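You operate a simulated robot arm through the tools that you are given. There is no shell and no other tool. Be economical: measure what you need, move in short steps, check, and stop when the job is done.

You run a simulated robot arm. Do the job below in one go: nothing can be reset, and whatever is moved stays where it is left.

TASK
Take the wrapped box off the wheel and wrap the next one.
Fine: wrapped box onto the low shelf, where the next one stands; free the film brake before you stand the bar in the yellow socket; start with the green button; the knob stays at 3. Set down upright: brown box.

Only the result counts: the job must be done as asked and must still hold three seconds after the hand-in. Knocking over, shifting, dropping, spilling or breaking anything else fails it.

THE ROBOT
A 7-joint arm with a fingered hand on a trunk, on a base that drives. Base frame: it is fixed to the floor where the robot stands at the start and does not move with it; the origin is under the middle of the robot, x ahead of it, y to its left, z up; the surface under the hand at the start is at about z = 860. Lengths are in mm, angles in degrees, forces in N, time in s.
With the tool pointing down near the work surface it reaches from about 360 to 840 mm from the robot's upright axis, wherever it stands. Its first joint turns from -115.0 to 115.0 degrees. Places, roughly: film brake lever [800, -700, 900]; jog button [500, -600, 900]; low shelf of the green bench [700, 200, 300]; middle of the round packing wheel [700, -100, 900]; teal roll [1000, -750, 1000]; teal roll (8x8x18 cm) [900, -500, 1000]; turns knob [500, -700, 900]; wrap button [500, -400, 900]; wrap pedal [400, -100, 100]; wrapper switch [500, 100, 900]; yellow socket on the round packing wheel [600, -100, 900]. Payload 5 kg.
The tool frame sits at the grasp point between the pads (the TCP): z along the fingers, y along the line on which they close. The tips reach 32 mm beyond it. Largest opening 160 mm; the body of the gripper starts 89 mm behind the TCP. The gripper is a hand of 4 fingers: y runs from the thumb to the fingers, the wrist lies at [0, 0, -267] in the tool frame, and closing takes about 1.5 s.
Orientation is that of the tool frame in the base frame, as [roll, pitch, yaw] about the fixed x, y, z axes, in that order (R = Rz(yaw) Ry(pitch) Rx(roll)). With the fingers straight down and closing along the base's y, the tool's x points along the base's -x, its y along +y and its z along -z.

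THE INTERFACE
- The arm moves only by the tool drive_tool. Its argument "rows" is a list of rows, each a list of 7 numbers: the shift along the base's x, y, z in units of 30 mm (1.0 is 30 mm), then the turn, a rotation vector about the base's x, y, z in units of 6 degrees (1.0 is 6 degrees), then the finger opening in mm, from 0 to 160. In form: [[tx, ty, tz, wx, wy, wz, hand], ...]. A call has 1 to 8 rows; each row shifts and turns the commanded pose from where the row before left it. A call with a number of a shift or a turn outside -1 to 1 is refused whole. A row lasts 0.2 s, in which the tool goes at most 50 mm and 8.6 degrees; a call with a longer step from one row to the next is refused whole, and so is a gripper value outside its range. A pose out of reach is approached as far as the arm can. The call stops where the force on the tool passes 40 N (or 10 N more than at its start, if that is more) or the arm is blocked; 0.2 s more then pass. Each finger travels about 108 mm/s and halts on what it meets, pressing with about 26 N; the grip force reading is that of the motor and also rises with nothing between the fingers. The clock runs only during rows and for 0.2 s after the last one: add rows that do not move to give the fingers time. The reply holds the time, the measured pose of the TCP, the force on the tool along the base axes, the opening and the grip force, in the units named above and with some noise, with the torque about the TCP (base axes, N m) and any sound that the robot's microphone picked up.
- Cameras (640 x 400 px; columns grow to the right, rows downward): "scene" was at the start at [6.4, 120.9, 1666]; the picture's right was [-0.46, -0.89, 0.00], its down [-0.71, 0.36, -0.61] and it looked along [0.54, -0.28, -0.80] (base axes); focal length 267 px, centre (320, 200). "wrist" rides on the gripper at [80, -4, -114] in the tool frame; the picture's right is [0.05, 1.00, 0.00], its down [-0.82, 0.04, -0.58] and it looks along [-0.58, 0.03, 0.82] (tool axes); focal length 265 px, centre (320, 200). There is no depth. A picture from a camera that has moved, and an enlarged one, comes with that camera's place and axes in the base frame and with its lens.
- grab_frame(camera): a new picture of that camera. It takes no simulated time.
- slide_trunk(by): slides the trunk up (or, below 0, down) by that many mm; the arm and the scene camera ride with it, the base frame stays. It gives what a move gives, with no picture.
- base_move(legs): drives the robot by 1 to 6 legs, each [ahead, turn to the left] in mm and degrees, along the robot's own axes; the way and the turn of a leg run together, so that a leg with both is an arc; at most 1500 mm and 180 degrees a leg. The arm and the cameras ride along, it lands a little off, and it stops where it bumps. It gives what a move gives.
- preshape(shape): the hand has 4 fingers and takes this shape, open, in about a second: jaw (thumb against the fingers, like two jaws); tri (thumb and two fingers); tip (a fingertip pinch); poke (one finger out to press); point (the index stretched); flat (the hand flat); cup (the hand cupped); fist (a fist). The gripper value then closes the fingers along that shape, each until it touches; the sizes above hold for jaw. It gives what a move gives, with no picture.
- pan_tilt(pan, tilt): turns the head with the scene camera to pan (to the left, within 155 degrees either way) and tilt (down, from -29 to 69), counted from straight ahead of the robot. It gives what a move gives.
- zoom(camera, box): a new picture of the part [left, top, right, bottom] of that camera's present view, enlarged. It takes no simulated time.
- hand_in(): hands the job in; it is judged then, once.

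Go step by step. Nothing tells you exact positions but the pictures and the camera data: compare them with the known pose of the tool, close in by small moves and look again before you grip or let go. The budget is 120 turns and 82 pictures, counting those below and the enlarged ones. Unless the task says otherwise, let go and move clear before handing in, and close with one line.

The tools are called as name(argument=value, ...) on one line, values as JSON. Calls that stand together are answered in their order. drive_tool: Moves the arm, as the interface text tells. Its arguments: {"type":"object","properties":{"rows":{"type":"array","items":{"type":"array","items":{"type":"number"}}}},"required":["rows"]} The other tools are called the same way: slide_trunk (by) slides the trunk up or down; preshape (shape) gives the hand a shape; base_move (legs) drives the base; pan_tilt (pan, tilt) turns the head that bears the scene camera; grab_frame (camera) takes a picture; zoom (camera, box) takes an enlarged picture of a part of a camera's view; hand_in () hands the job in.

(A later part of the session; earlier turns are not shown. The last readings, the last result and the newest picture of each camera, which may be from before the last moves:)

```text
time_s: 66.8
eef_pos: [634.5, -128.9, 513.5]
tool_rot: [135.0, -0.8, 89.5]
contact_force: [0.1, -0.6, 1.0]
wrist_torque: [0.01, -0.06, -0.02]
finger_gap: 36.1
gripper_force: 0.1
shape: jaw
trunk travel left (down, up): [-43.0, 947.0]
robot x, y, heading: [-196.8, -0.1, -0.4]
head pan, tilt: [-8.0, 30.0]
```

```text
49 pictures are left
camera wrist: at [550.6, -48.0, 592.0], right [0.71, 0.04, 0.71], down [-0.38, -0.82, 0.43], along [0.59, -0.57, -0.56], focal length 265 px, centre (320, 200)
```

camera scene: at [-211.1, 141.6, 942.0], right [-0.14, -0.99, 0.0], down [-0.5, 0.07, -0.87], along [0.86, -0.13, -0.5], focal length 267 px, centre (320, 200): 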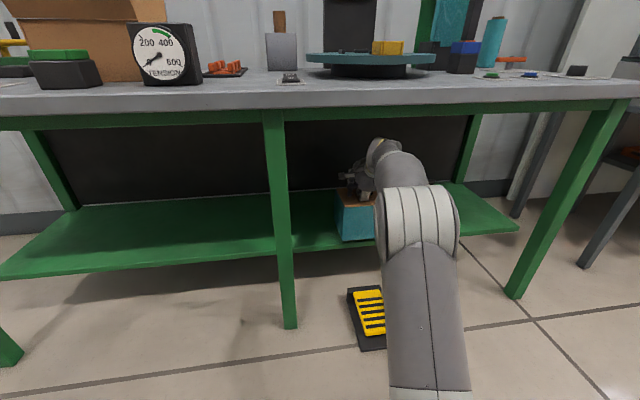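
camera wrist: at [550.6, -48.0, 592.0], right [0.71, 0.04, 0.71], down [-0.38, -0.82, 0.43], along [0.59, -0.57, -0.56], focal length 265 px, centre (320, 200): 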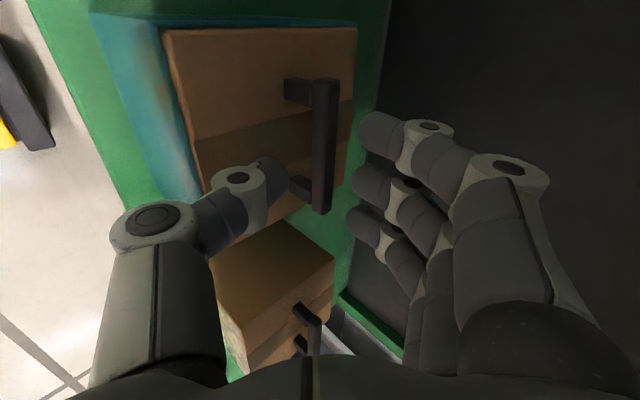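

The wrapped box stands on the shelf and the hand is clear. I'll back off a bit and shift sideways to the brown box at y≈-404.

base_move(legs=[[-130, 0.3]])

drive_tool(rows=[[0, -1, 0, 0, 0, 0, 60], [0, -1, 0, 0, 0, 0, 60], [0, -1, 0, 0, 0, 0, 60], [0, -1, 0, 0, 0, 0, 60], [0, -1, 0, 0, 0, 0, 60], [0, -1, 0, 0, 0, 0, 60], [0, -1, 0, 0, 0, 0, 60], [0, -1, 0, 0, 0, 0, 60]])

grab_frame(camera="scene")

grab_frame(camera="wrist")

```text
time_s: 68.1
eef_pos: [504.0, -122.4, 514.8]
tool_rot: [135.0, -0.9, 89.9]
contact_force: [-0.7, 0.2, -0.2]
wrist_torque: [-0.03, -0.01, -0.01]
finger_gap: 36.1
gripper_force: 0.1
shape: jaw
trunk travel left (down, up): [-43.0, 947.0]
robot x, y, heading: [-323.0, -0.9, -0.3]
head pan, tilt: [-8.0, 30.0]
```

```text
time_s: 69.9
eef_pos: [505.6, -364.1, 513.2]
tool_rot: [135.0, -0.7, 89.8]
contact_force: [-0.3, 0.1, 0.1]
wrist_torque: [-0.03, 0.01, -0.05]
finger_gap: 59.6
gripper_force: 0.1
shape: jaw
trunk travel left (down, up): [-43.0, 947.0]
robot x, y, heading: [-322.6, 0.1, -0.2]
head pan, tilt: [-8.0, 30.0]
```

```text
48 pictures are left
camera scene: at [-293.8, 142.0, 942.1], right [-0.14, -0.99, 0.0], down [-0.5, 0.07, -0.87], along [0.86, -0.12, -0.5], focal length 267 px, centre (320, 200)
```

scene: 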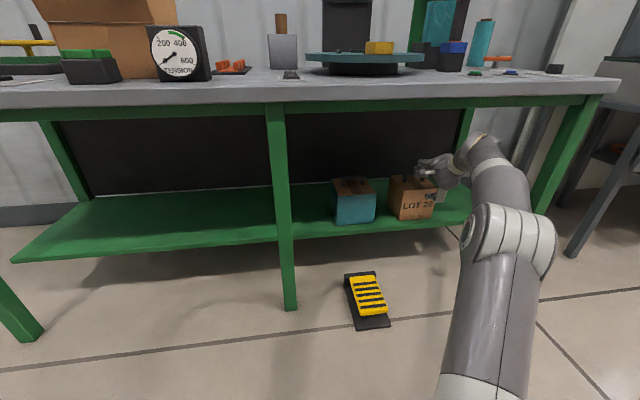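

```text
47 pictures are left
camera wrist: at [422.4, -285.0, 590.6], right [0.71, 0.04, 0.71], down [-0.38, -0.82, 0.43], along [0.6, -0.57, -0.56], focal length 265 px, centre (320, 200)
```

wrist: 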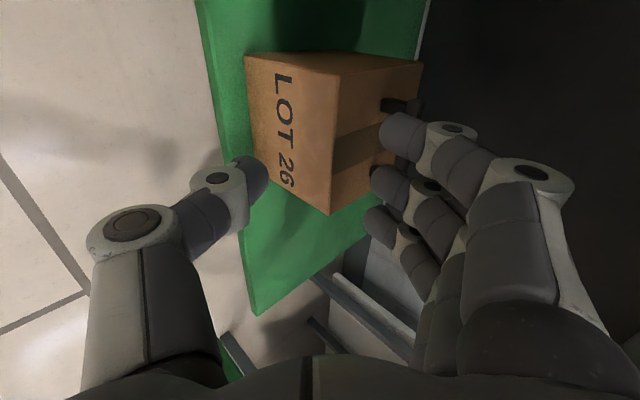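

Both boxes stand upright on the shelf. I'll line up with the brown handle and drive in.

drive_tool(rows=[[0, -0.6, 0.15, 0, 0, 0, 36], [0, -0.6, 0.15, 0, 0, 0, 36], [0, 0, 0, 0, 0, 0, 36]])

base_move(legs=[[115, 0]])

grab_frame(camera="wrist")

```text
time_s: 70.7
eef_pos: [504.1, -400.3, 524.6]
tool_rot: [135.1, -0.9, 90.0]
contact_force: [0.1, 0.3, 0.5]
wrist_torque: [0.03, 0.01, 0.0]
finger_gap: 36.4
gripper_force: 0.1
shape: jaw
trunk travel left (down, up): [-43.0, 947.0]
robot x, y, heading: [-325.5, -0.5, 0.1]
head pan, tilt: [-8.0, 30.0]
```

```text
time_s: 71.9
eef_pos: [615.9, -399.5, 523.5]
tool_rot: [135.0, -0.8, 89.7]
contact_force: [-0.4, 0.4, 0.1]
wrist_torque: [-0.03, 0.01, 0.0]
finger_gap: 36.6
gripper_force: 0.1
shape: jaw
trunk travel left (down, up): [-43.0, 947.0]
robot x, y, heading: [-210.2, -0.4, 0.0]
head pan, tilt: [-8.0, 30.0]
```

```text
46 pictures are left
camera wrist: at [532.6, -321.4, 601.5], right [0.71, 0.04, 0.71], down [-0.38, -0.82, 0.43], along [0.6, -0.57, -0.56], focal length 265 px, centre (320, 200)
```

wrist: 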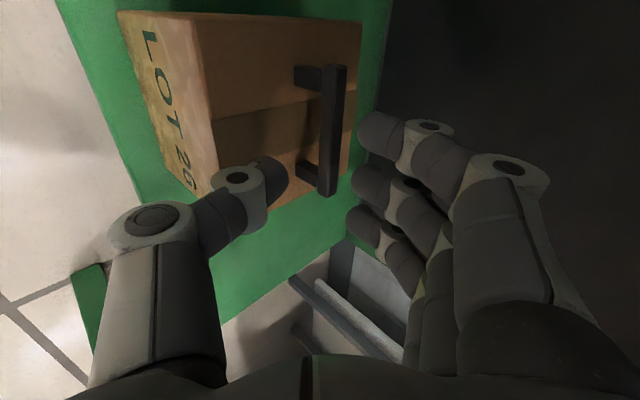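

drive_tool(rows=[[0.4, -0.1, -0.1, 0, 0, 0, 38], [0.35, 0, -0.25, 0, 0, 0, 38], [0.4, 0, -0.4, 0, 0, 0, 38], [0.4, 0, -0.4, 0, 0, 0, 38], [0.2, 0, -0.2, 0, 0, 0, 38], [0, 0, 0, 0, 0, 0, 38]])

grab_frame(camera="wrist")

```text
time_s: 73.3
eef_pos: [666.2, -400.7, 482.1]
tool_rot: [135.0, -0.9, 89.8]
contact_force: [-1.0, -1.1, 3.6]
wrist_torque: [-0.03, 0.06, -0.01]
finger_gap: 37.5
gripper_force: 0.0
shape: jaw
out of reach, approached as far as the arm can: row 5
trunk travel left (down, up): [-43.0, 947.0]
robot x, y, heading: [-211.1, -2.9, -0.3]
head pan, tilt: [-8.0, 30.0]
```

```text
45 pictures are left
camera wrist: at [582.2, -321.1, 559.7], right [0.71, 0.04, 0.71], down [-0.38, -0.82, 0.43], along [0.6, -0.57, -0.56], focal length 265 px, centre (320, 200)
```

wrist: 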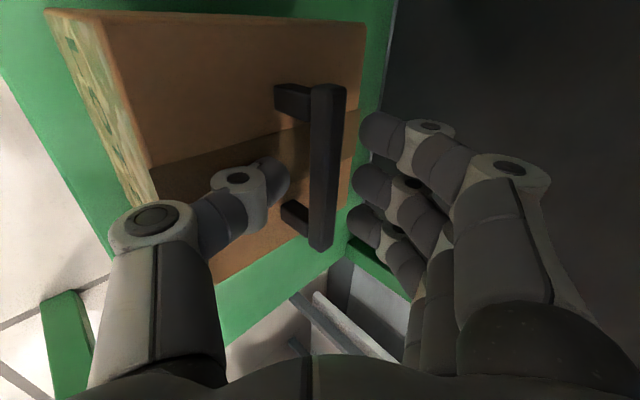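

I'm at the arm's reach limit, about 10 mm short. A small base nudge will close that.

base_move(legs=[[10, 0]])

drive_tool(rows=[[0, -0.08, -0.1, 0, 0, 0, 38], [0, 0, -0.1, 0, 0, 0, 38], [0, 0, 0, 0, 0, 0, 36]])

grab_frame(camera="wrist")

```text
time_s: 74.1
eef_pos: [675.4, -401.1, 482.1]
tool_rot: [135.1, -0.8, 89.8]
contact_force: [-0.1, -0.6, 1.9]
wrist_torque: [0.02, -0.02, 0.0]
finger_gap: 37.2
gripper_force: 0.0
shape: jaw
trunk travel left (down, up): [-43.0, 947.0]
robot x, y, heading: [-197.1, 0.1, -0.0]
head pan, tilt: [-8.0, 30.0]
```

```text
time_s: 74.9
eef_pos: [674.5, -401.6, 476.5]
tool_rot: [134.9, -0.8, 89.8]
contact_force: [-2.6, 1.9, 8.9]
wrist_torque: [0.1, 0.16, 0.03]
finger_gap: 35.1
gripper_force: 0.1
shape: jaw
trunk travel left (down, up): [-43.0, 947.0]
robot x, y, heading: [-198.8, 2.0, 0.0]
head pan, tilt: [-8.0, 30.0]
```

```text
44 pictures are left
camera wrist: at [591.7, -322.8, 555.1], right [0.7, 0.04, 0.71], down [-0.38, -0.82, 0.43], along [0.6, -0.57, -0.56], focal length 265 px, centre (320, 200)
```

wrist: 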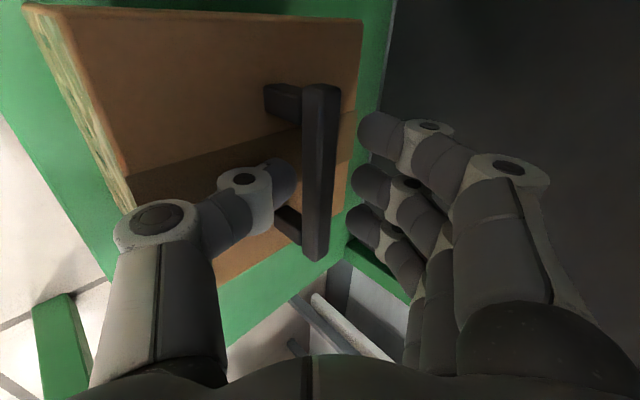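

drive_tool(rows=[[0, 0, 0.15, 0, 0, 0, 30], [0, 0, 0, 0, 0, 0, 0], [0, 0, 0, 0, 0, 0, 0], [0, 0, 0, 0, 0, 0, 0], [0, 0, 0, 0, 0, 0, 0], [0, 0, 0.3, 0, 0, 0, 0], [0, 0, 0.3, 0, 0, 0, 0], [0, 0, 0, 0, 0, 0, 0]])

grab_frame(camera="wrist")

```text
time_s: 76.7
eef_pos: [674.1, -399.6, 494.7]
tool_rot: [135.2, -0.8, 89.8]
contact_force: [-0.8, -0.3, -6.4]
wrist_torque: [-0.01, -0.1, -0.01]
finger_gap: 0.0
gripper_force: 26.2
shape: jaw
out of reach, approached as far as the arm can: row 7
trunk travel left (down, up): [-43.0, 947.0]
robot x, y, heading: [-199.9, -1.8, 0.2]
head pan, tilt: [-8.0, 30.0]
```

```text
43 pictures are left
camera wrist: at [590.6, -319.6, 572.0], right [0.71, 0.04, 0.71], down [-0.38, -0.82, 0.43], along [0.6, -0.57, -0.57], focal length 265 px, centre (320, 200)
```

wrist: 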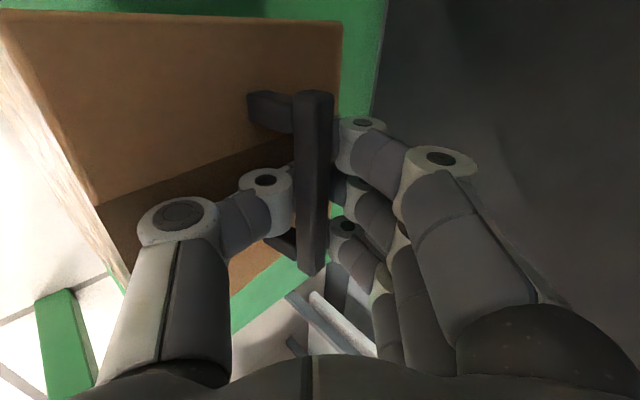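

The brown box hangs in the closed hook grip. I'll back out, shift to y≈-150 and raise to wheel height.

slide_trunk(by=12)

base_move(legs=[[-420, 0]])

drive_tool(rows=[[0, 1, 0, 0, 0, 0, 0], [0, 1, 0, 0, 0, 0, 0], [0, 1, 0, 0, 0, 0, 0], [0, 1, 0, 0, 0, 0, 0], [0, 1, 0, 0, 0, 0, 0], [0, 1, 0, 0, 0, 0, 0], [0, 1, 0, 0, 0, 0, 0], [0, 1, 0, 0, 0, 0, 0]])

slide_trunk(by=400)

slide_trunk(by=310)

grab_frame(camera="wrist")

```text
time_s: 77.3
eef_pos: [673.7, -399.4, 506.7]
tool_rot: [135.0, -0.8, 89.8]
contact_force: [-0.6, -0.5, -7.8]
wrist_torque: [0.01, -0.13, -0.05]
finger_gap: 0.0
gripper_force: 26.1
shape: jaw
trunk travel left (down, up): [-55.0, 935.0]
robot x, y, heading: [-201.4, -3.1, -0.1]
head pan, tilt: [-8.0, 30.0]
```

```text
time_s: 79.9
eef_pos: [244.2, -410.5, 505.8]
tool_rot: [135.2, -0.7, 88.7]
contact_force: [-0.2, -0.2, -6.2]
wrist_torque: [-0.01, -0.07, -0.03]
finger_gap: 0.0
gripper_force: 26.2
shape: jaw
trunk travel left (down, up): [-55.0, 935.0]
robot x, y, heading: [-625.4, -0.5, -1.4]
head pan, tilt: [-8.0, 30.0]
```

```text
time_s: 81.7
eef_pos: [244.5, -168.0, 505.3]
tool_rot: [135.1, -0.7, 88.7]
contact_force: [-0.3, 0.2, -8.2]
wrist_torque: [0.05, -0.12, 0.02]
finger_gap: 0.3
gripper_force: 26.2
shape: jaw
trunk travel left (down, up): [-55.0, 935.0]
robot x, y, heading: [-623.5, 4.0, -1.3]
head pan, tilt: [-8.0, 30.0]
```

```text
time_s: 85.5
eef_pos: [245.4, -169.4, 903.9]
tool_rot: [135.1, -0.8, 88.8]
contact_force: [0.2, 0.2, -7.0]
wrist_torque: [-0.02, -0.11, -0.02]
finger_gap: 0.0
gripper_force: 26.6
shape: jaw
trunk travel left (down, up): [-455.0, 535.0]
robot x, y, heading: [-624.7, -0.2, -1.2]
head pan, tilt: [-8.0, 30.0]
```

```text
time_s: 88.6
eef_pos: [246.5, -167.9, 1214.8]
tool_rot: [135.2, -0.9, 88.9]
contact_force: [0.3, 0.9, -7.2]
wrist_torque: [-0.05, -0.13, -0.01]
finger_gap: 0.0
gripper_force: 25.7
shape: jaw
trunk travel left (down, up): [-765.0, 225.0]
robot x, y, heading: [-622.5, 4.9, -1.3]
head pan, tilt: [-8.0, 30.0]
```

```text
42 pictures are left
camera wrist: at [164.2, -87.8, 1292.5], right [0.71, 0.03, 0.71], down [-0.4, -0.81, 0.43], along [0.59, -0.58, -0.57], focal length 265 px, centre (320, 200)
```

wrist: 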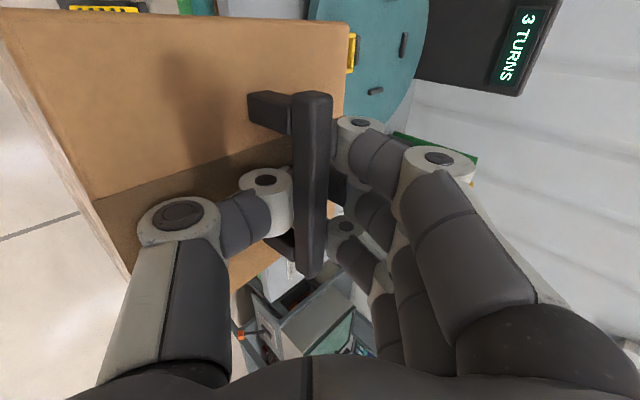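

I'll look at the empty wheel to locate the cleats precisely.

grab_frame(camera="scene")

zoom(camera="scene", box=[270, 70, 430, 170])

```text
41 pictures are left
camera scene: at [-588.6, 145.7, 1664.0], right [-0.16, -0.99, 0.0], down [-0.49, 0.08, -0.87], along [0.85, -0.14, -0.5], focal length 267 px, centre (320, 200)
```

scene: 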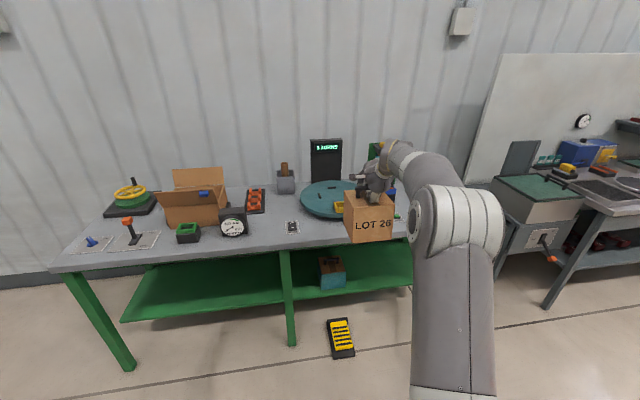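

```text
4.00 times, centred on (350, 120) of scene
camera zoom: at [-588.6, 145.7, 1664.0], right [-0.16, -0.99, 0.0], down [-0.49, 0.08, -0.87], along [0.85, -0.14, -0.5], focal length 1069 px, centre (200, 520)
```

zoom: 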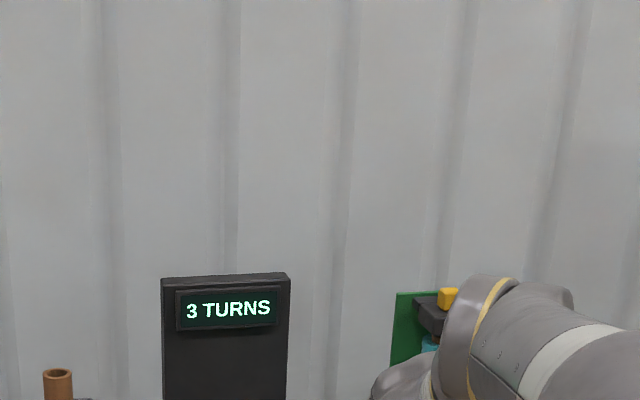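

I'll drive over the wheel with the box held high, then check alignment.

base_move(legs=[[445, 1.3]])

pan_tilt(pan=-15, tilt=45)

grab_frame(camera="scene")

grab_frame(camera="wrist")

```text
time_s: 91.3
eef_pos: [696.3, -158.8, 1213.2]
tool_rot: [135.1, -0.9, 89.7]
contact_force: [0.8, -0.4, -7.2]
wrist_torque: [0.0, -0.08, -0.02]
finger_gap: 0.1
gripper_force: 25.6
shape: jaw
trunk travel left (down, up): [-765.0, 225.0]
robot x, y, heading: [-175.1, -2.9, -0.1]
head pan, tilt: [-8.0, 30.0]
```

```text
time_s: 92.0
eef_pos: [697.4, -158.7, 1213.5]
tool_rot: [135.1, -0.9, 89.9]
contact_force: [0.4, 0.1, -7.1]
wrist_torque: [0.0, -0.11, -0.01]
finger_gap: 0.0
gripper_force: 25.8
shape: jaw
trunk travel left (down, up): [-765.0, 225.0]
robot x, y, heading: [-176.2, 0.8, -0.4]
head pan, tilt: [-15.0, 45.0]
```

```text
39 pictures are left
camera scene: at [-153.6, 132.6, 1641.5], right [-0.26, -0.97, 0.0], down [-0.68, 0.18, -0.71], along [0.68, -0.18, -0.71], focal length 267 px, centre (320, 200)
```

scene: 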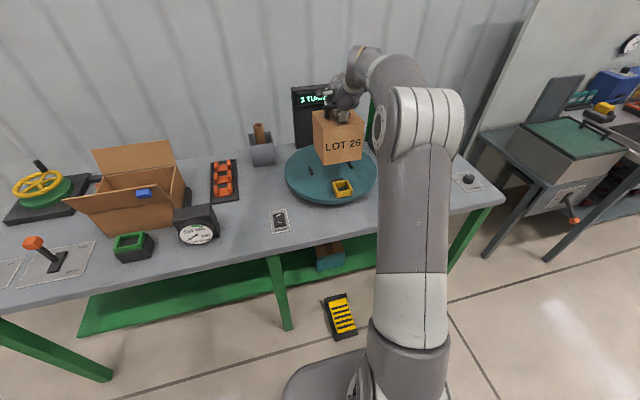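

```text
38 pictures are left
camera wrist: at [614.1, -79.3, 1292.2], right [0.71, 0.04, 0.71], down [-0.38, -0.82, 0.43], along [0.59, -0.57, -0.57], focal length 265 px, centre (320, 200)
```

wrist: 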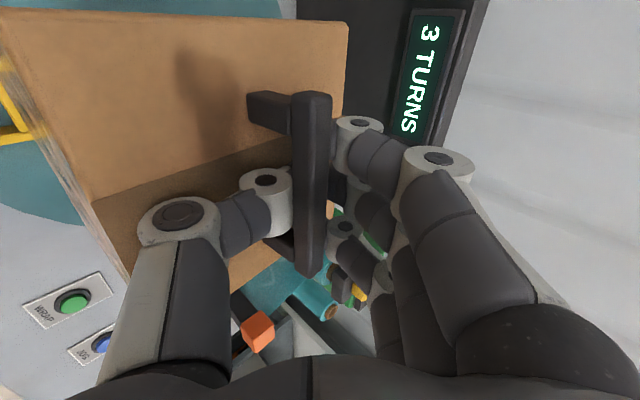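

zoom(camera="scene", box=[280, 100, 388, 212])

```text
3.57 times, centred on (334, 156) of scene
camera zoom: at [-153.6, 132.6, 1641.5], right [-0.26, -0.97, 0.0], down [-0.68, 0.18, -0.71], along [0.68, -0.18, -0.71], focal length 955 px, centre (270, 357)
```

zoom: 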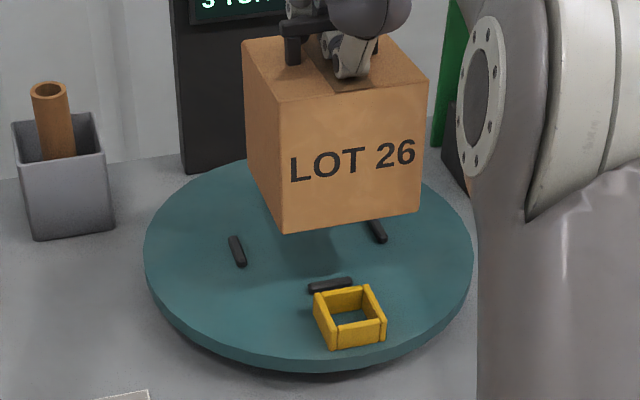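

Comparing the box's bottom with the cleats, it needs about +20 mm in x and +14 in y. I'll correct and lower to just above the cleats, then compare again.

drive_tool(rows=[[0.3, 0.25, -0.3, 0, 0, 0, 0], [0.3, 0.22, -0.5, 0, 0, 0, 0], [0, 0, -0.5, 0, 0, 0, 0], [0, 0, -0.5, 0, 0, 0, 0], [0, 0, -0.4, 0, 0, 0, 0], [0, 0, 0, 0, 0, 0, 0]])

zoom(camera="scene", box=[280, 100, 388, 212])

```text
time_s: 93.5
eef_pos: [714.0, -143.6, 1146.8]
tool_rot: [135.1, -0.7, 89.8]
contact_force: [-0.3, 0.3, -6.8]
wrist_torque: [0.01, -0.09, -0.03]
finger_gap: 0.1
gripper_force: 26.0
shape: jaw
trunk travel left (down, up): [-765.0, 225.0]
robot x, y, heading: [-173.0, -1.7, 0.0]
head pan, tilt: [-15.0, 45.0]
```

```text
3.57 times, centred on (334, 156) of scene
camera zoom: at [-153.9, 132.8, 1641.4], right [-0.26, -0.97, 0.0], down [-0.68, 0.18, -0.71], along [0.68, -0.18, -0.71], focal length 955 px, centre (270, 357)
```

zoom: 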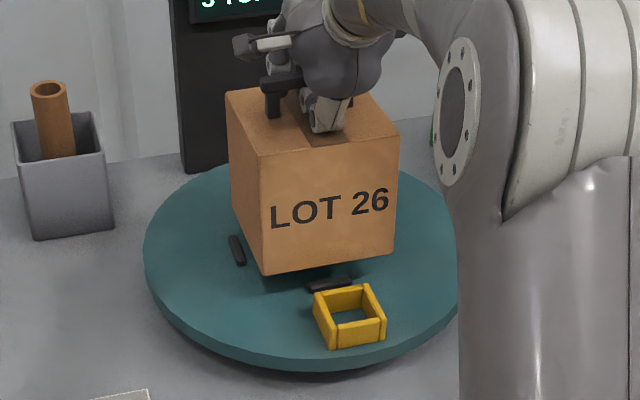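

The alignment is within a few millimetres. I'll nudge +5 mm in x and lower.

drive_tool(rows=[[0.17, 0.03, -0.25, 0, 0, 0, 0], [0, 0, -0.25, 0, 0, 0, 0], [0, 0, -0.2, 0, 0, 0, 0], [0, 0, 0, 0, 0, 0, 0]])

zoom(camera="scene", box=[280, 100, 388, 212])

```text
time_s: 94.5
eef_pos: [718.3, -142.3, 1127.8]
tool_rot: [135.2, -0.9, 89.9]
contact_force: [-0.4, 0.5, -7.8]
wrist_torque: [-0.03, -0.14, 0.01]
finger_gap: 0.0
gripper_force: 26.1
shape: jaw
trunk travel left (down, up): [-765.0, 225.0]
robot x, y, heading: [-171.9, 0.7, -0.3]
head pan, tilt: [-15.0, 45.0]
```

```text
3.57 times, centred on (334, 156) of scene
camera zoom: at [-153.7, 132.6, 1641.4], right [-0.26, -0.97, 0.0], down [-0.68, 0.19, -0.71], along [0.68, -0.18, -0.71], focal length 955 px, centre (270, 357)
```

zoom: 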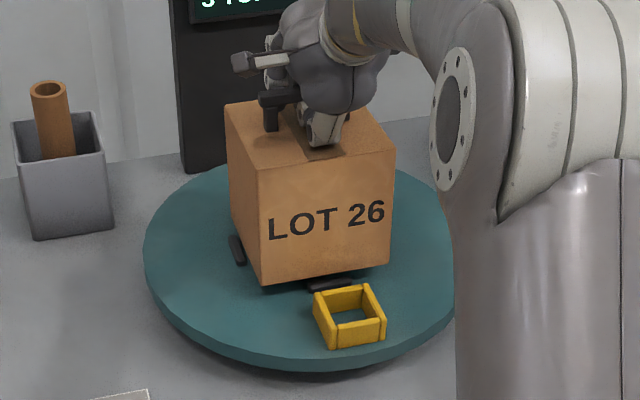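

drive_tool(rows=[[0, 0, -0.15, 0, 0, 0, 0], [0, 0, -0.15, 0, 0, 0, 0], [0, 0, -0.1, 0, 0, 0, 0], [0, 0, -0.1, 0, 0, 0, 0], [0, 0, 0, 0, 0, 0, 0]])

zoom(camera="scene", box=[280, 100, 388, 212])

```text
time_s: 95.7
eef_pos: [718.8, -144.2, 1114.4]
tool_rot: [135.0, -0.9, 89.8]
contact_force: [1.6, -0.4, 0.7]
wrist_torque: [0.01, -0.05, 0.02]
finger_gap: 0.0
gripper_force: 25.5
shape: jaw
trunk travel left (down, up): [-765.0, 225.0]
robot x, y, heading: [-172.2, -3.1, -0.1]
head pan, tilt: [-15.0, 45.0]
```

```text
3.57 times, centred on (334, 156) of scene
camera zoom: at [-154.6, 132.6, 1641.5], right [-0.26, -0.97, 0.0], down [-0.68, 0.19, -0.71], along [0.68, -0.18, -0.71], focal length 955 px, centre (270, 357)
```

zoom: 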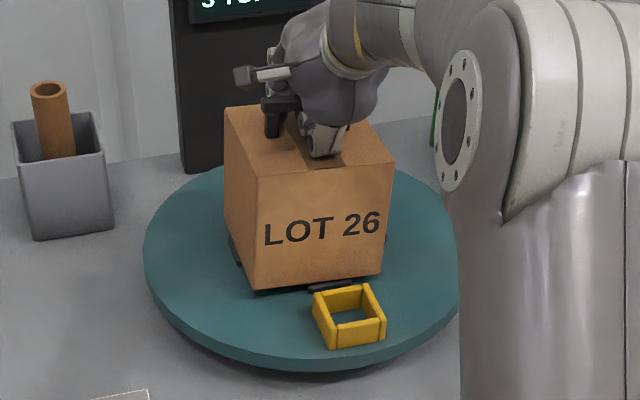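

On contact the box twisted about 4° and looks to be riding on the left cleat. I'll lift slightly, shift right and try again.

drive_tool(rows=[[0, 0, 0.3, 0, 0, 0, 0], [0, 0, 0.2, 0, 0, 0, 0], [0, -0.25, 0, 0, 0, 0, 0], [0, 0, 0, 0, 0, 0, 0]])

zoom(camera="scene", box=[290, 120, 380, 214])

grab_frame(camera="wrist")

```text
time_s: 96.7
eef_pos: [719.8, -150.4, 1128.1]
tool_rot: [135.1, -1.0, 89.8]
contact_force: [-0.3, 0.7, -6.0]
wrist_torque: [-0.06, -0.14, 0.01]
finger_gap: 0.0
gripper_force: 26.4
shape: jaw
trunk travel left (down, up): [-765.0, 225.0]
robot x, y, heading: [-174.2, -1.0, -0.2]
head pan, tilt: [-15.0, 45.0]
```

```text
4.26 times, centred on (335, 167) of scene
camera zoom: at [-153.7, 132.9, 1641.4], right [-0.26, -0.97, 0.0], down [-0.68, 0.18, -0.71], along [0.68, -0.18, -0.71], focal length 1138 px, centre (256, 340)
```

zoom: 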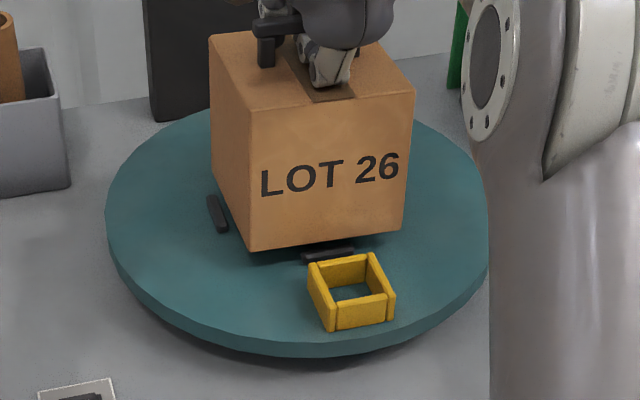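

```text
32 pictures are left
camera wrist: at [636.8, -71.3, 1205.1], right [0.71, 0.04, 0.71], down [-0.38, -0.82, 0.43], along [0.59, -0.57, -0.57], focal length 265 px, centre (320, 200)
```

wrist: 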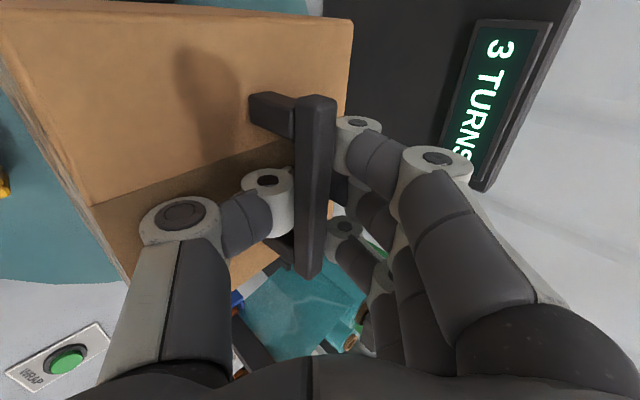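

drive_tool(rows=[[0, -0.1, -0.1, 0, 0, 0.35, 0], [0, 0, -0.15, 0, 0, 0, 0], [0, 0, -0.15, 0, 0, 0, 0], [0, 0, 0, 0, 0, 0, 0]])

zoom(camera="scene", box=[290, 120, 380, 214])

```text
time_s: 97.7
eef_pos: [720.1, -153.8, 1115.7]
tool_rot: [135.1, -0.8, 91.9]
contact_force: [0.1, 0.5, -6.3]
wrist_torque: [0.02, -0.15, 0.0]
finger_gap: 0.0
gripper_force: 26.0
shape: jaw
trunk travel left (down, up): [-765.0, 225.0]
robot x, y, heading: [-169.7, -0.0, -0.3]
head pan, tilt: [-15.0, 45.0]
```

```text
4.26 times, centred on (335, 167) of scene
camera zoom: at [-153.8, 132.8, 1641.4], right [-0.26, -0.97, 0.0], down [-0.68, 0.18, -0.71], along [0.68, -0.18, -0.71], focal length 1138 px, centre (256, 340)
```

zoom: 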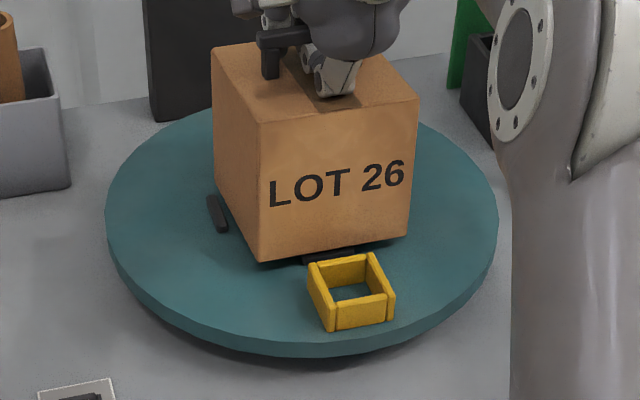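

drive_tool(rows=[[0.06, 0.18, 0, 0, 0, -0.1, 0], [0, 0, -0.1, 0, 0, 0, 0], [0, 0, -0.1, 0, 0, 0, 0], [0, 0, 0, 0, 0, 0, 0]])

zoom(camera="scene", box=[290, 120, 380, 214])

```text
time_s: 98.7
eef_pos: [720.5, -148.5, 1111.2]
tool_rot: [135.0, -0.8, 91.3]
contact_force: [1.5, 0.8, -2.1]
wrist_torque: [-0.04, -0.08, 0.02]
finger_gap: 0.0
gripper_force: 26.7
shape: jaw
trunk travel left (down, up): [-765.0, 225.0]
robot x, y, heading: [-174.0, -2.9, -0.3]
head pan, tilt: [-15.0, 45.0]
```

```text
4.26 times, centred on (335, 167) of scene
camera zoom: at [-154.1, 132.9, 1641.5], right [-0.26, -0.97, 0.0], down [-0.68, 0.18, -0.71], along [0.68, -0.18, -0.71], focal length 1138 px, centre (256, 340)
```

zoom: 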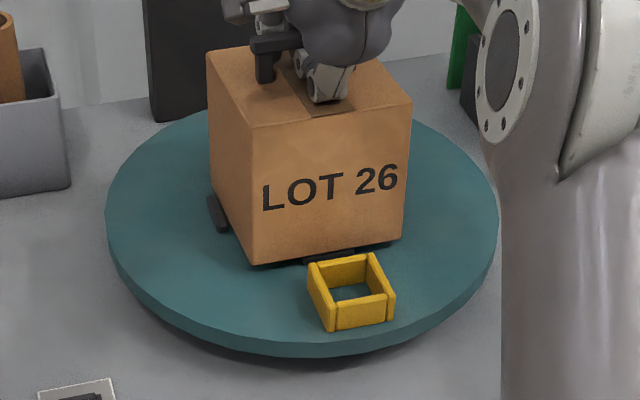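

drive_tool(rows=[[0, 0, 0.15, 0, 0, 0, 0], [0.2, -0.06, 0, 0, 0, 0, 0], [0, 0, -0.12, 0, 0, 0, 0], [0, 0, -0.12, 0, 0, 0, 0], [0, 0, -0.08, 0, 0, 0, 0], [0, 0, 0, 0, 0, 0, 0]])

zoom(camera="scene", box=[290, 120, 380, 214])

```text
time_s: 100.0
eef_pos: [727.0, -149.9, 1107.6]
tool_rot: [134.8, -0.9, 91.3]
contact_force: [3.3, 1.1, 10.6]
wrist_torque: [0.01, 0.48, -0.04]
finger_gap: 0.0
gripper_force: 26.0
shape: jaw
trunk travel left (down, up): [-765.0, 225.0]
robot x, y, heading: [-176.5, 1.4, -0.2]
head pan, tilt: [-15.0, 45.0]
```

```text
4.26 times, centred on (335, 167) of scene
camera zoom: at [-155.5, 133.2, 1641.6], right [-0.26, -0.97, 0.0], down [-0.68, 0.18, -0.71], along [0.68, -0.19, -0.71], focal length 1138 px, centre (256, 340)
```

zoom: 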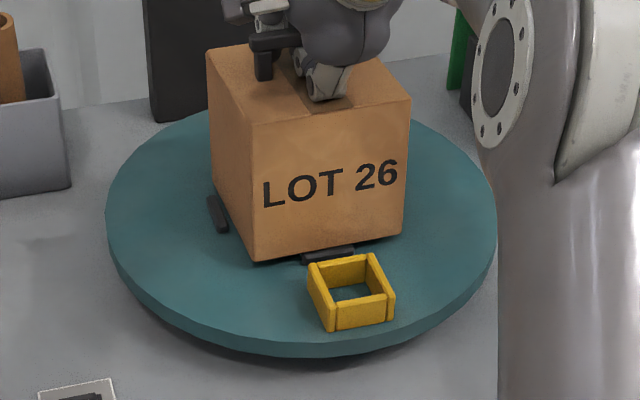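

The box looks to be inside the cleats and is pressed lightly. I'll relax the push and open the fingers to let it settle.

drive_tool(rows=[[0, 0, 0.1, 0, 0, 0, 0], [0, 0, 0, 0, 0, 0, 8], [0, 0, 0, 0, 0, 0, 16], [0, 0, 0, 0, 0, 0, 24], [-0.06, 0, 0.06, 0, 0, 0, 30], [-0.06, 0, 0.06, 0, 0, 0, 34], [0, 0, 0, 0, 0, 0, 36]])

zoom(camera="scene", box=[290, 120, 380, 214])

grab_frame(camera="wrist")

```text
time_s: 101.7
eef_pos: [723.6, -149.8, 1113.9]
tool_rot: [134.9, -0.8, 91.2]
contact_force: [3.7, -0.3, 8.1]
wrist_torque: [0.0, -0.11, -0.03]
finger_gap: 31.6
gripper_force: 0.0
shape: jaw
trunk travel left (down, up): [-765.0, 225.0]
robot x, y, heading: [-176.6, -1.0, -0.2]
head pan, tilt: [-15.0, 45.0]
```

```text
4.26 times, centred on (335, 167) of scene
camera zoom: at [-155.2, 132.9, 1641.5], right [-0.26, -0.97, 0.0], down [-0.68, 0.19, -0.71], along [0.68, -0.19, -0.71], focal length 1138 px, centre (256, 340)
```

zoom: 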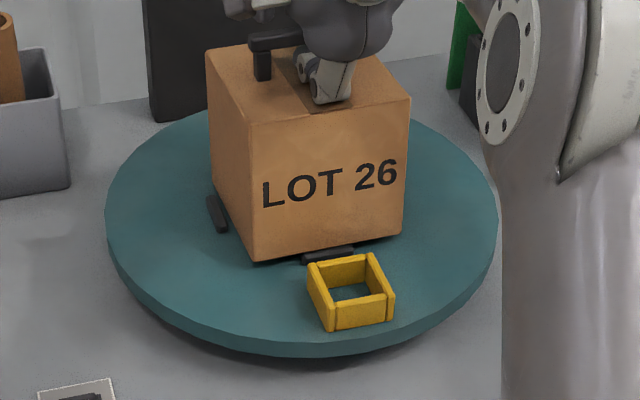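

```text
27 pictures are left
camera wrist: at [638.6, -73.5, 1191.6], right [0.71, 0.06, 0.71], down [-0.36, -0.83, 0.43], along [0.61, -0.56, -0.56], focal length 265 px, centre (320, 200)
```

wrist: 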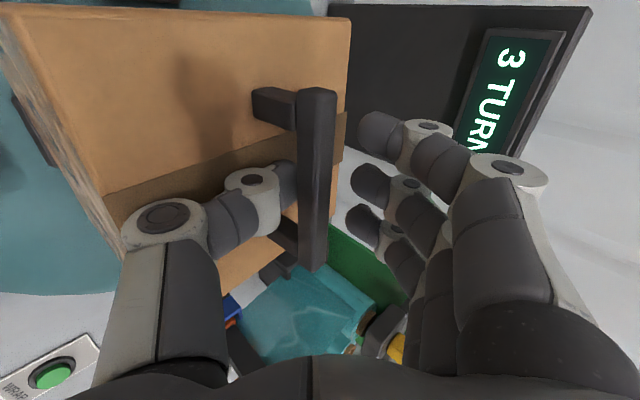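

The bar is free, so I'll retreat along the tool axis.

drive_tool(rows=[[-0.12, 0, 0.12, 0, 0, 0, 36], [-0.2, 0, 0.2, 0, 0, 0, 36], [-0.3, 0, 0.3, 0, 0, 0, 36], [-0.4, 0, 0.4, 0, 0, 0, 36], [-0.5, 0, 0.5, 0, 0, 0, 36], [-0.6, 0, 0.6, 0, 0, 0, 36], [-0.7, 0, 0.7, 0, 0, 0, 36], [0, 0, 0.3, 0, 0, 0, 36]])

grab_frame(camera="wrist")

zoom(camera="scene", box=[290, 120, 380, 214])

```text
time_s: 103.5
eef_pos: [638.4, -151.5, 1204.9]
tool_rot: [135.1, -0.8, 91.3]
contact_force: [0.0, 0.2, -0.1]
wrist_torque: [0.01, 0.0, -0.02]
finger_gap: 35.6
gripper_force: 0.1
shape: jaw
trunk travel left (down, up): [-765.0, 225.0]
robot x, y, heading: [-174.8, -1.5, -0.2]
head pan, tilt: [-15.0, 45.0]
```

```text
26 pictures are left
camera wrist: at [554.7, -73.6, 1282.9], right [0.71, 0.06, 0.71], down [-0.36, -0.83, 0.43], along [0.61, -0.56, -0.57], focal length 265 px, centre (320, 200)
```

wrist: 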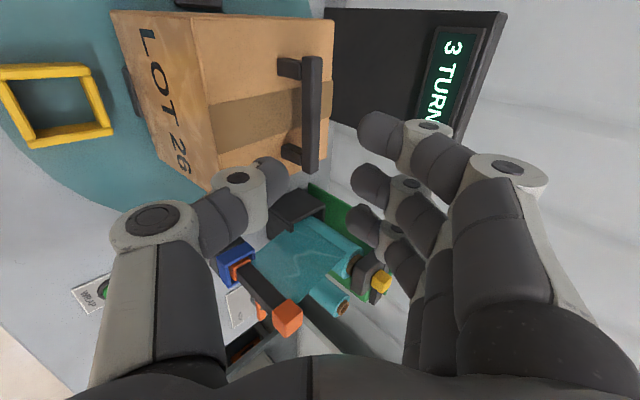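

```text
4.26 times, centred on (335, 167) of scene
camera zoom: at [-154.3, 132.7, 1641.4], right [-0.26, -0.97, 0.0], down [-0.68, 0.19, -0.71], along [0.68, -0.18, -0.71], focal length 1138 px, centre (256, 340)
```

zoom: 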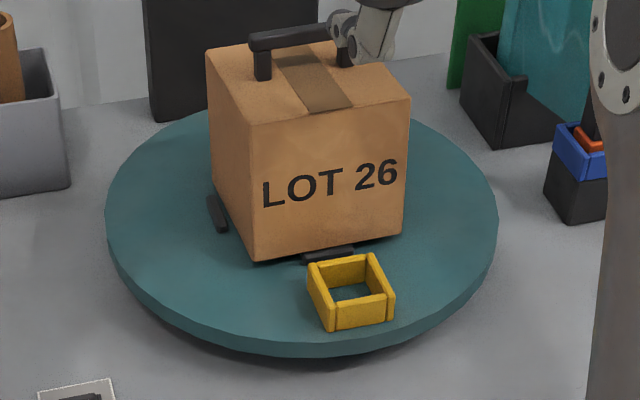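

zoom(camera="wrist", box=[80, 0, 240, 200])

zoom(camera="scene", box=[330, 155, 366, 195])

```text
2.00 times, centred on (160, 100) of wrist
camera zoom: at [554.7, -73.6, 1282.9], right [0.71, 0.06, 0.71], down [-0.36, -0.83, 0.43], along [0.61, -0.56, -0.57], focal length 531 px, centre (640, 400)
```

zoom: 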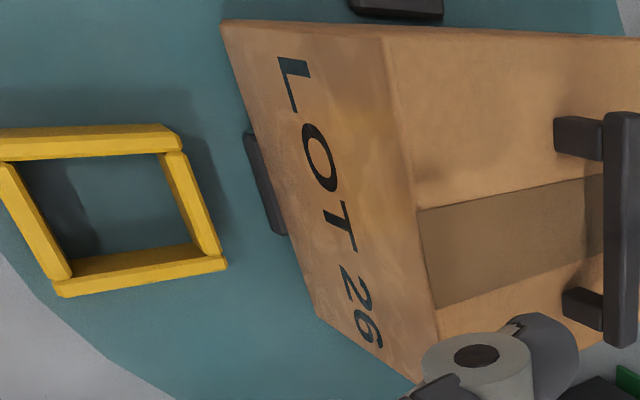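

```text
10.00 times, centred on (348, 175) of scene
camera zoom: at [-154.3, 132.7, 1641.4], right [-0.26, -0.97, 0.0], down [-0.68, 0.19, -0.71], along [0.68, -0.18, -0.71], focal length 2673 px, centre (40, 450)
```

zoom: 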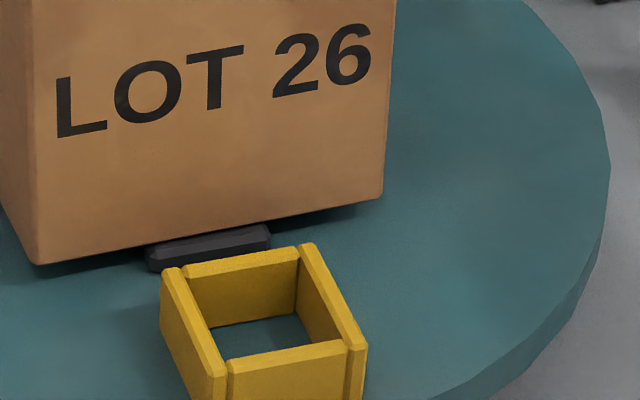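

A close look shows the box's front edge resting on top of the front cleat, so the box is slightly tilted. I'll nudge it back 6–8 mm by pushing its front face with closed fingers.

drive_tool(rows=[[-1, 0, 0, 0, 0, 0, 0], [-1, 0, 0, 0, 0, 0, 0], [-0.7, 0, -1, 0, 0, 0, 0], [0, 0, -1, 0, 0, 0, 0], [0, 0, -1, 0, 0, 0, 0], [0, 0, -1, 0, 0, 0, 0], [0, 0, -1, 0, 0, 0, 0], [0, 0, -1, 0, 0, 0, 0]])

drive_tool(rows=[[0.5, 0, -0.2, 0, 0, 0, 0], [0.4, 0, 0, 0, 0, 0, 0], [0, 0, 0, 0, 0, 0, 0]])

grab_frame(camera="wrist")

```text
time_s: 105.2
eef_pos: [559.2, -151.8, 1024.1]
tool_rot: [135.1, -0.9, 91.3]
contact_force: [0.5, 0.1, -0.1]
wrist_torque: [0.01, -0.02, 0.01]
finger_gap: 0.0
gripper_force: 26.1
shape: jaw
trunk travel left (down, up): [-765.0, 225.0]
robot x, y, heading: [-174.2, -0.9, -0.2]
head pan, tilt: [-15.0, 45.0]
```

```text
time_s: 106.0
eef_pos: [584.7, -152.1, 1019.2]
tool_rot: [135.2, -0.9, 91.3]
contact_force: [-0.3, -0.8, 1.0]
wrist_torque: [0.0, 0.04, 0.02]
finger_gap: 0.1
gripper_force: 26.0
shape: jaw
trunk travel left (down, up): [-765.0, 225.0]
robot x, y, heading: [-175.5, -2.8, -0.0]
head pan, tilt: [-15.0, 45.0]
```

```text
22 pictures are left
camera wrist: at [500.6, -74.3, 1096.4], right [0.71, 0.06, 0.71], down [-0.36, -0.83, 0.43], along [0.61, -0.56, -0.56], focal length 265 px, centre (320, 200)
```

wrist: 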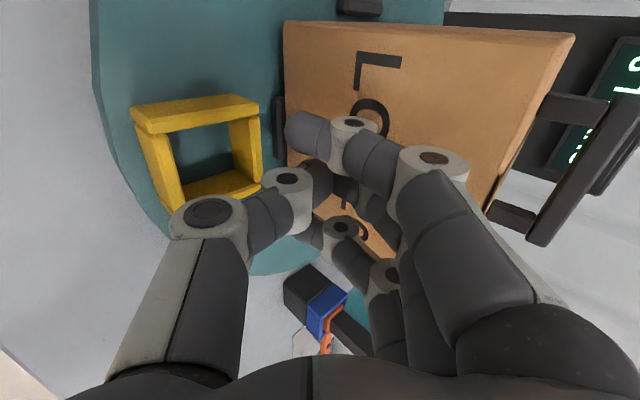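

drive_tool(rows=[[0.25, 0, 0, 0, 0, 0, 0], [0.25, 0, 0, 0, 0, 0, 0], [0.2, 0, 0, 0, 0, 0, 0], [0, 0, 0, 0, 0, 0, 0]])

```text
time_s: 107.0
eef_pos: [606.4, -151.6, 1017.7]
tool_rot: [134.9, -0.9, 91.3]
contact_force: [-1.2, -0.4, 1.4]
wrist_torque: [-0.03, -0.01, 0.0]
finger_gap: 0.0
gripper_force: 26.1
shape: jaw
trunk travel left (down, up): [-765.0, 225.0]
robot x, y, heading: [-172.5, -1.2, -0.0]
head pan, tilt: [-15.0, 45.0]
```

drive_tool(rows=[[0.15, 0, 0, 0, 0, 0, 0], [0.15, 0, 0, 0, 0, 0, 0], [0.15, 0, 0, 0, 0, 0, 0], [0, 0, 0, 0, 0, 0, 0]])

zoom(camera="wrist", box=[100, 0, 420, 200])

```text
time_s: 108.0
eef_pos: [616.5, -151.8, 1020.5]
tool_rot: [135.0, -0.9, 91.3]
contact_force: [-12.1, -1.3, 4.0]
wrist_torque: [-0.03, -0.22, -0.13]
finger_gap: 0.0
gripper_force: 26.2
shape: jaw
trunk travel left (down, up): [-765.0, 225.0]
robot x, y, heading: [-175.6, 0.4, -0.1]
head pan, tilt: [-15.0, 45.0]
```

```text
2.00 times, centred on (260, 100) of wrist
camera zoom: at [532.3, -73.6, 1098.3], right [0.71, 0.06, 0.71], down [-0.36, -0.83, 0.43], along [0.61, -0.56, -0.56], focal length 531 px, centre (440, 400)
```

zoom: 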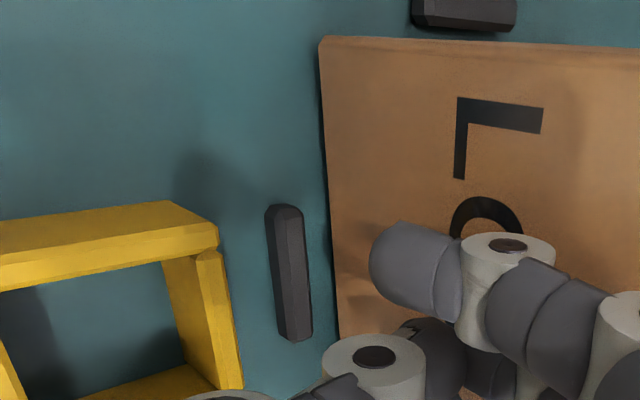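

The front cleat is now fully visible and the box has moved back; the 12 N suggests it met the rear stop. I'll back off and check seating.

drive_tool(rows=[[-0.5, 0, 0, 0, 0, 0, 0], [-0.6, 0, 0.2, 0, 0, 0, 0], [-0.6, 0, 1, 0, 0, 0, 0], [0, 0, 1, 0, 0, 0, 0], [0, 0, 1, 0, 0, 0, 0], [0, 0, 1, 0, 0, 0, 0], [0, 0, 1, 0, 0, 0, 0], [0, 0, 1, 0, 0, 0, 0]])

zoom(camera="scene", box=[300, 120, 380, 195])

zoom(camera="wrist", box=[60, 0, 380, 200])

```text
time_s: 109.8
eef_pos: [567.0, -148.5, 1206.0]
tool_rot: [135.1, -1.0, 91.3]
contact_force: [0.0, 0.3, 0.9]
wrist_torque: [-0.01, 0.0, -0.04]
finger_gap: 0.1
gripper_force: 26.3
shape: jaw
trunk travel left (down, up): [-765.0, 225.0]
robot x, y, heading: [-170.2, -2.3, -0.3]
head pan, tilt: [-15.0, 45.0]
```

```text
5.33 times, centred on (340, 158) of scene
camera zoom: at [-155.0, 133.1, 1641.4], right [-0.26, -0.97, 0.0], down [-0.68, 0.18, -0.71], along [0.68, -0.19, -0.71], focal length 1426 px, centre (213, 427)
```

zoom: 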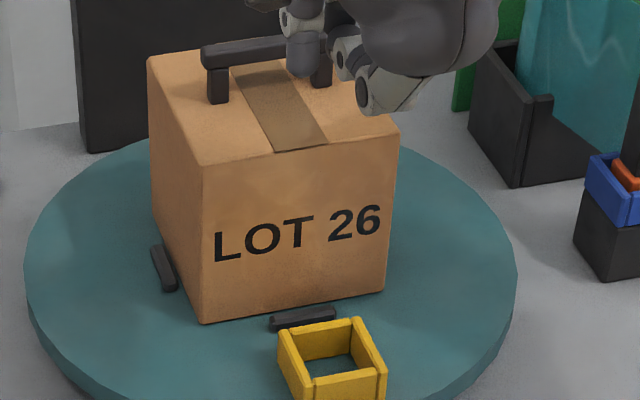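

```text
2.00 times, centred on (220, 100) of wrist
camera zoom: at [482.5, -71.4, 1283.6], right [0.71, 0.06, 0.71], down [-0.36, -0.83, 0.43], along [0.61, -0.55, -0.57], focal length 531 px, centre (520, 400)
```

zoom: 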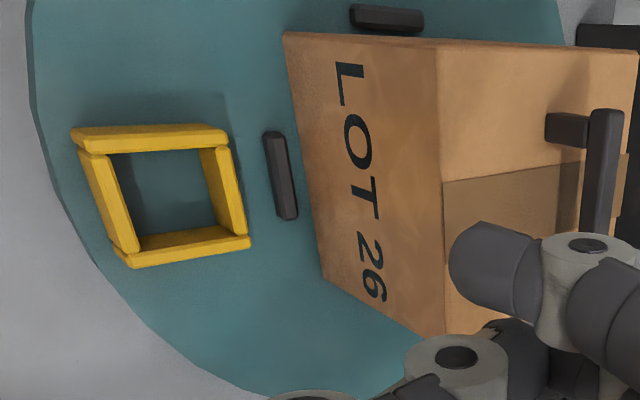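

The box now sits flat between the cleats. Next I'll survey the film station on the right: brake lever, bar and buttons.

drive_tool(rows=[[-1, 0, 0.5, 0, 0, 0, 60], [-1, 0, 0.5, 0, 0, 0, 60], [-1, 0, 0.5, 0, 0, 0, 60], [-1, 0, 0.5, 0, 0, 0, 60], [-1, 0, 0, 0, 0, 0, 60], [-1, 0, 0, 0, 0, 0, 60]])

pan_tilt(pan=-35, tilt=38)

zoom(camera="scene", box=[160, 60, 480, 260])

```text
time_s: 111.2
eef_pos: [388.5, -149.7, 1264.0]
tool_rot: [135.0, -0.9, 91.3]
contact_force: [-0.5, 0.1, 0.6]
wrist_torque: [0.03, -0.01, -0.04]
finger_gap: 59.6
gripper_force: 0.0
shape: jaw
trunk travel left (down, up): [-765.0, 225.0]
robot x, y, heading: [-173.1, -2.9, 0.1]
head pan, tilt: [-15.0, 45.0]
```

```text
time_s: 112.1
eef_pos: [389.0, -150.4, 1263.3]
tool_rot: [135.1, -0.9, 91.3]
contact_force: [-0.3, 0.6, 0.4]
wrist_torque: [0.01, -0.03, 0.0]
finger_gap: 59.4
gripper_force: 0.0
shape: jaw
trunk travel left (down, up): [-765.0, 225.0]
robot x, y, heading: [-174.6, -0.1, -0.3]
head pan, tilt: [-35.0, 38.0]
```

```text
2.00 times, centred on (320, 160) of scene
camera zoom: at [-162.5, 104.5, 1651.7], right [-0.58, -0.82, 0.0], down [-0.5, 0.35, -0.79], along [0.64, -0.45, -0.62], focal length 535 px, centre (320, 280)
```

zoom: 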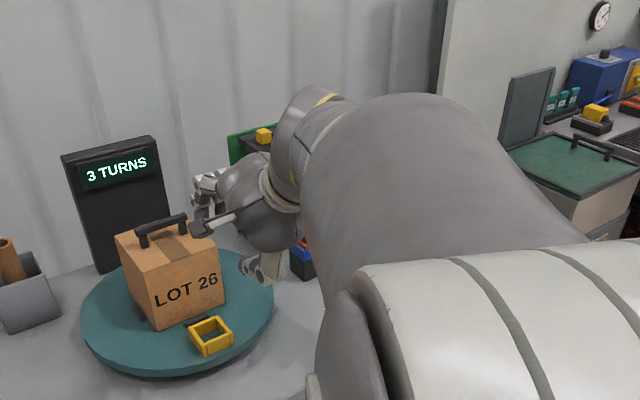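

The arm blocks the view. I'll point the hand straight down and drive the robot over in front of the film station.

drive_tool(rows=[[0, 0, 0, 0, 0.94, -0.03, 60], [0, 0, 0, 0, 0.94, -0.03, 60], [0, 0, 0, 0, 0.94, -0.03, 60], [0, 0, 0, 0, 0.94, -0.03, 60], [0, 0, 0, 0, 0.94, -0.03, 60], [0, 0, 0, 0, 0.94, -0.03, 60], [0, 0, 0, 0, 0.94, -0.03, 60], [0, 0, 0, 0, 0.94, 0, 60]])

base_move(legs=[[-120, 0], [0, -90], [560, 0], [0, 90]])

pan_tilt(pan=-2, tilt=38)

grab_frame(camera="scene")

```text
time_s: 113.9
eef_pos: [388.1, -150.0, 1264.9]
tool_rot: [-179.7, -1.0, 89.0]
contact_force: [0.1, 0.0, 0.4]
wrist_torque: [0.01, 0.02, 0.02]
finger_gap: 59.6
gripper_force: 0.1
shape: jaw
trunk travel left (down, up): [-765.0, 225.0]
robot x, y, heading: [-173.5, 0.7, -0.2]
head pan, tilt: [-35.0, 38.0]
```

```text
time_s: 125.5
eef_pos: [270.8, -692.1, 1265.7]
tool_rot: [-179.8, -0.9, 89.6]
contact_force: [-0.2, 0.5, 0.7]
wrist_torque: [0.02, -0.02, -0.01]
finger_gap: 59.6
gripper_force: 0.1
shape: jaw
trunk travel left (down, up): [-765.0, 225.0]
robot x, y, heading: [-293.5, -550.9, 0.3]
head pan, tilt: [-35.0, 38.0]
```

```text
time_s: 126.5
eef_pos: [269.8, -693.3, 1265.6]
tool_rot: [-179.9, -0.9, 89.6]
contact_force: [-0.1, 0.0, -1.4]
wrist_torque: [-0.02, 0.0, 0.01]
finger_gap: 59.8
gripper_force: 0.1
shape: jaw
trunk travel left (down, up): [-765.0, 225.0]
robot x, y, heading: [-288.1, -549.7, 0.2]
head pan, tilt: [-2.0, 38.0]
```

```text
17 pictures are left
camera scene: at [-266.4, -395.8, 1651.7], right [-0.03, -1.0, 0.0], down [-0.62, 0.02, -0.79], along [0.79, -0.02, -0.62], focal length 267 px, centre (320, 200)
```

scene: 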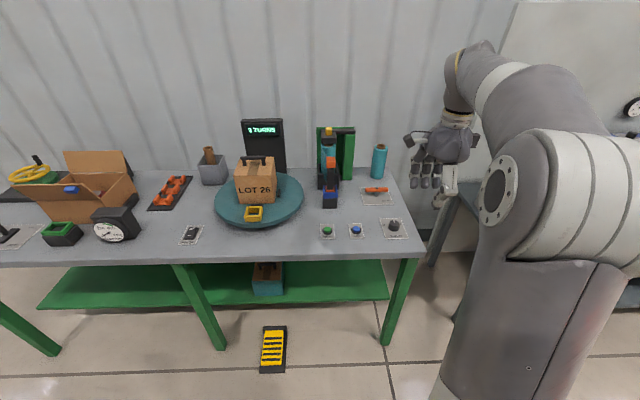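

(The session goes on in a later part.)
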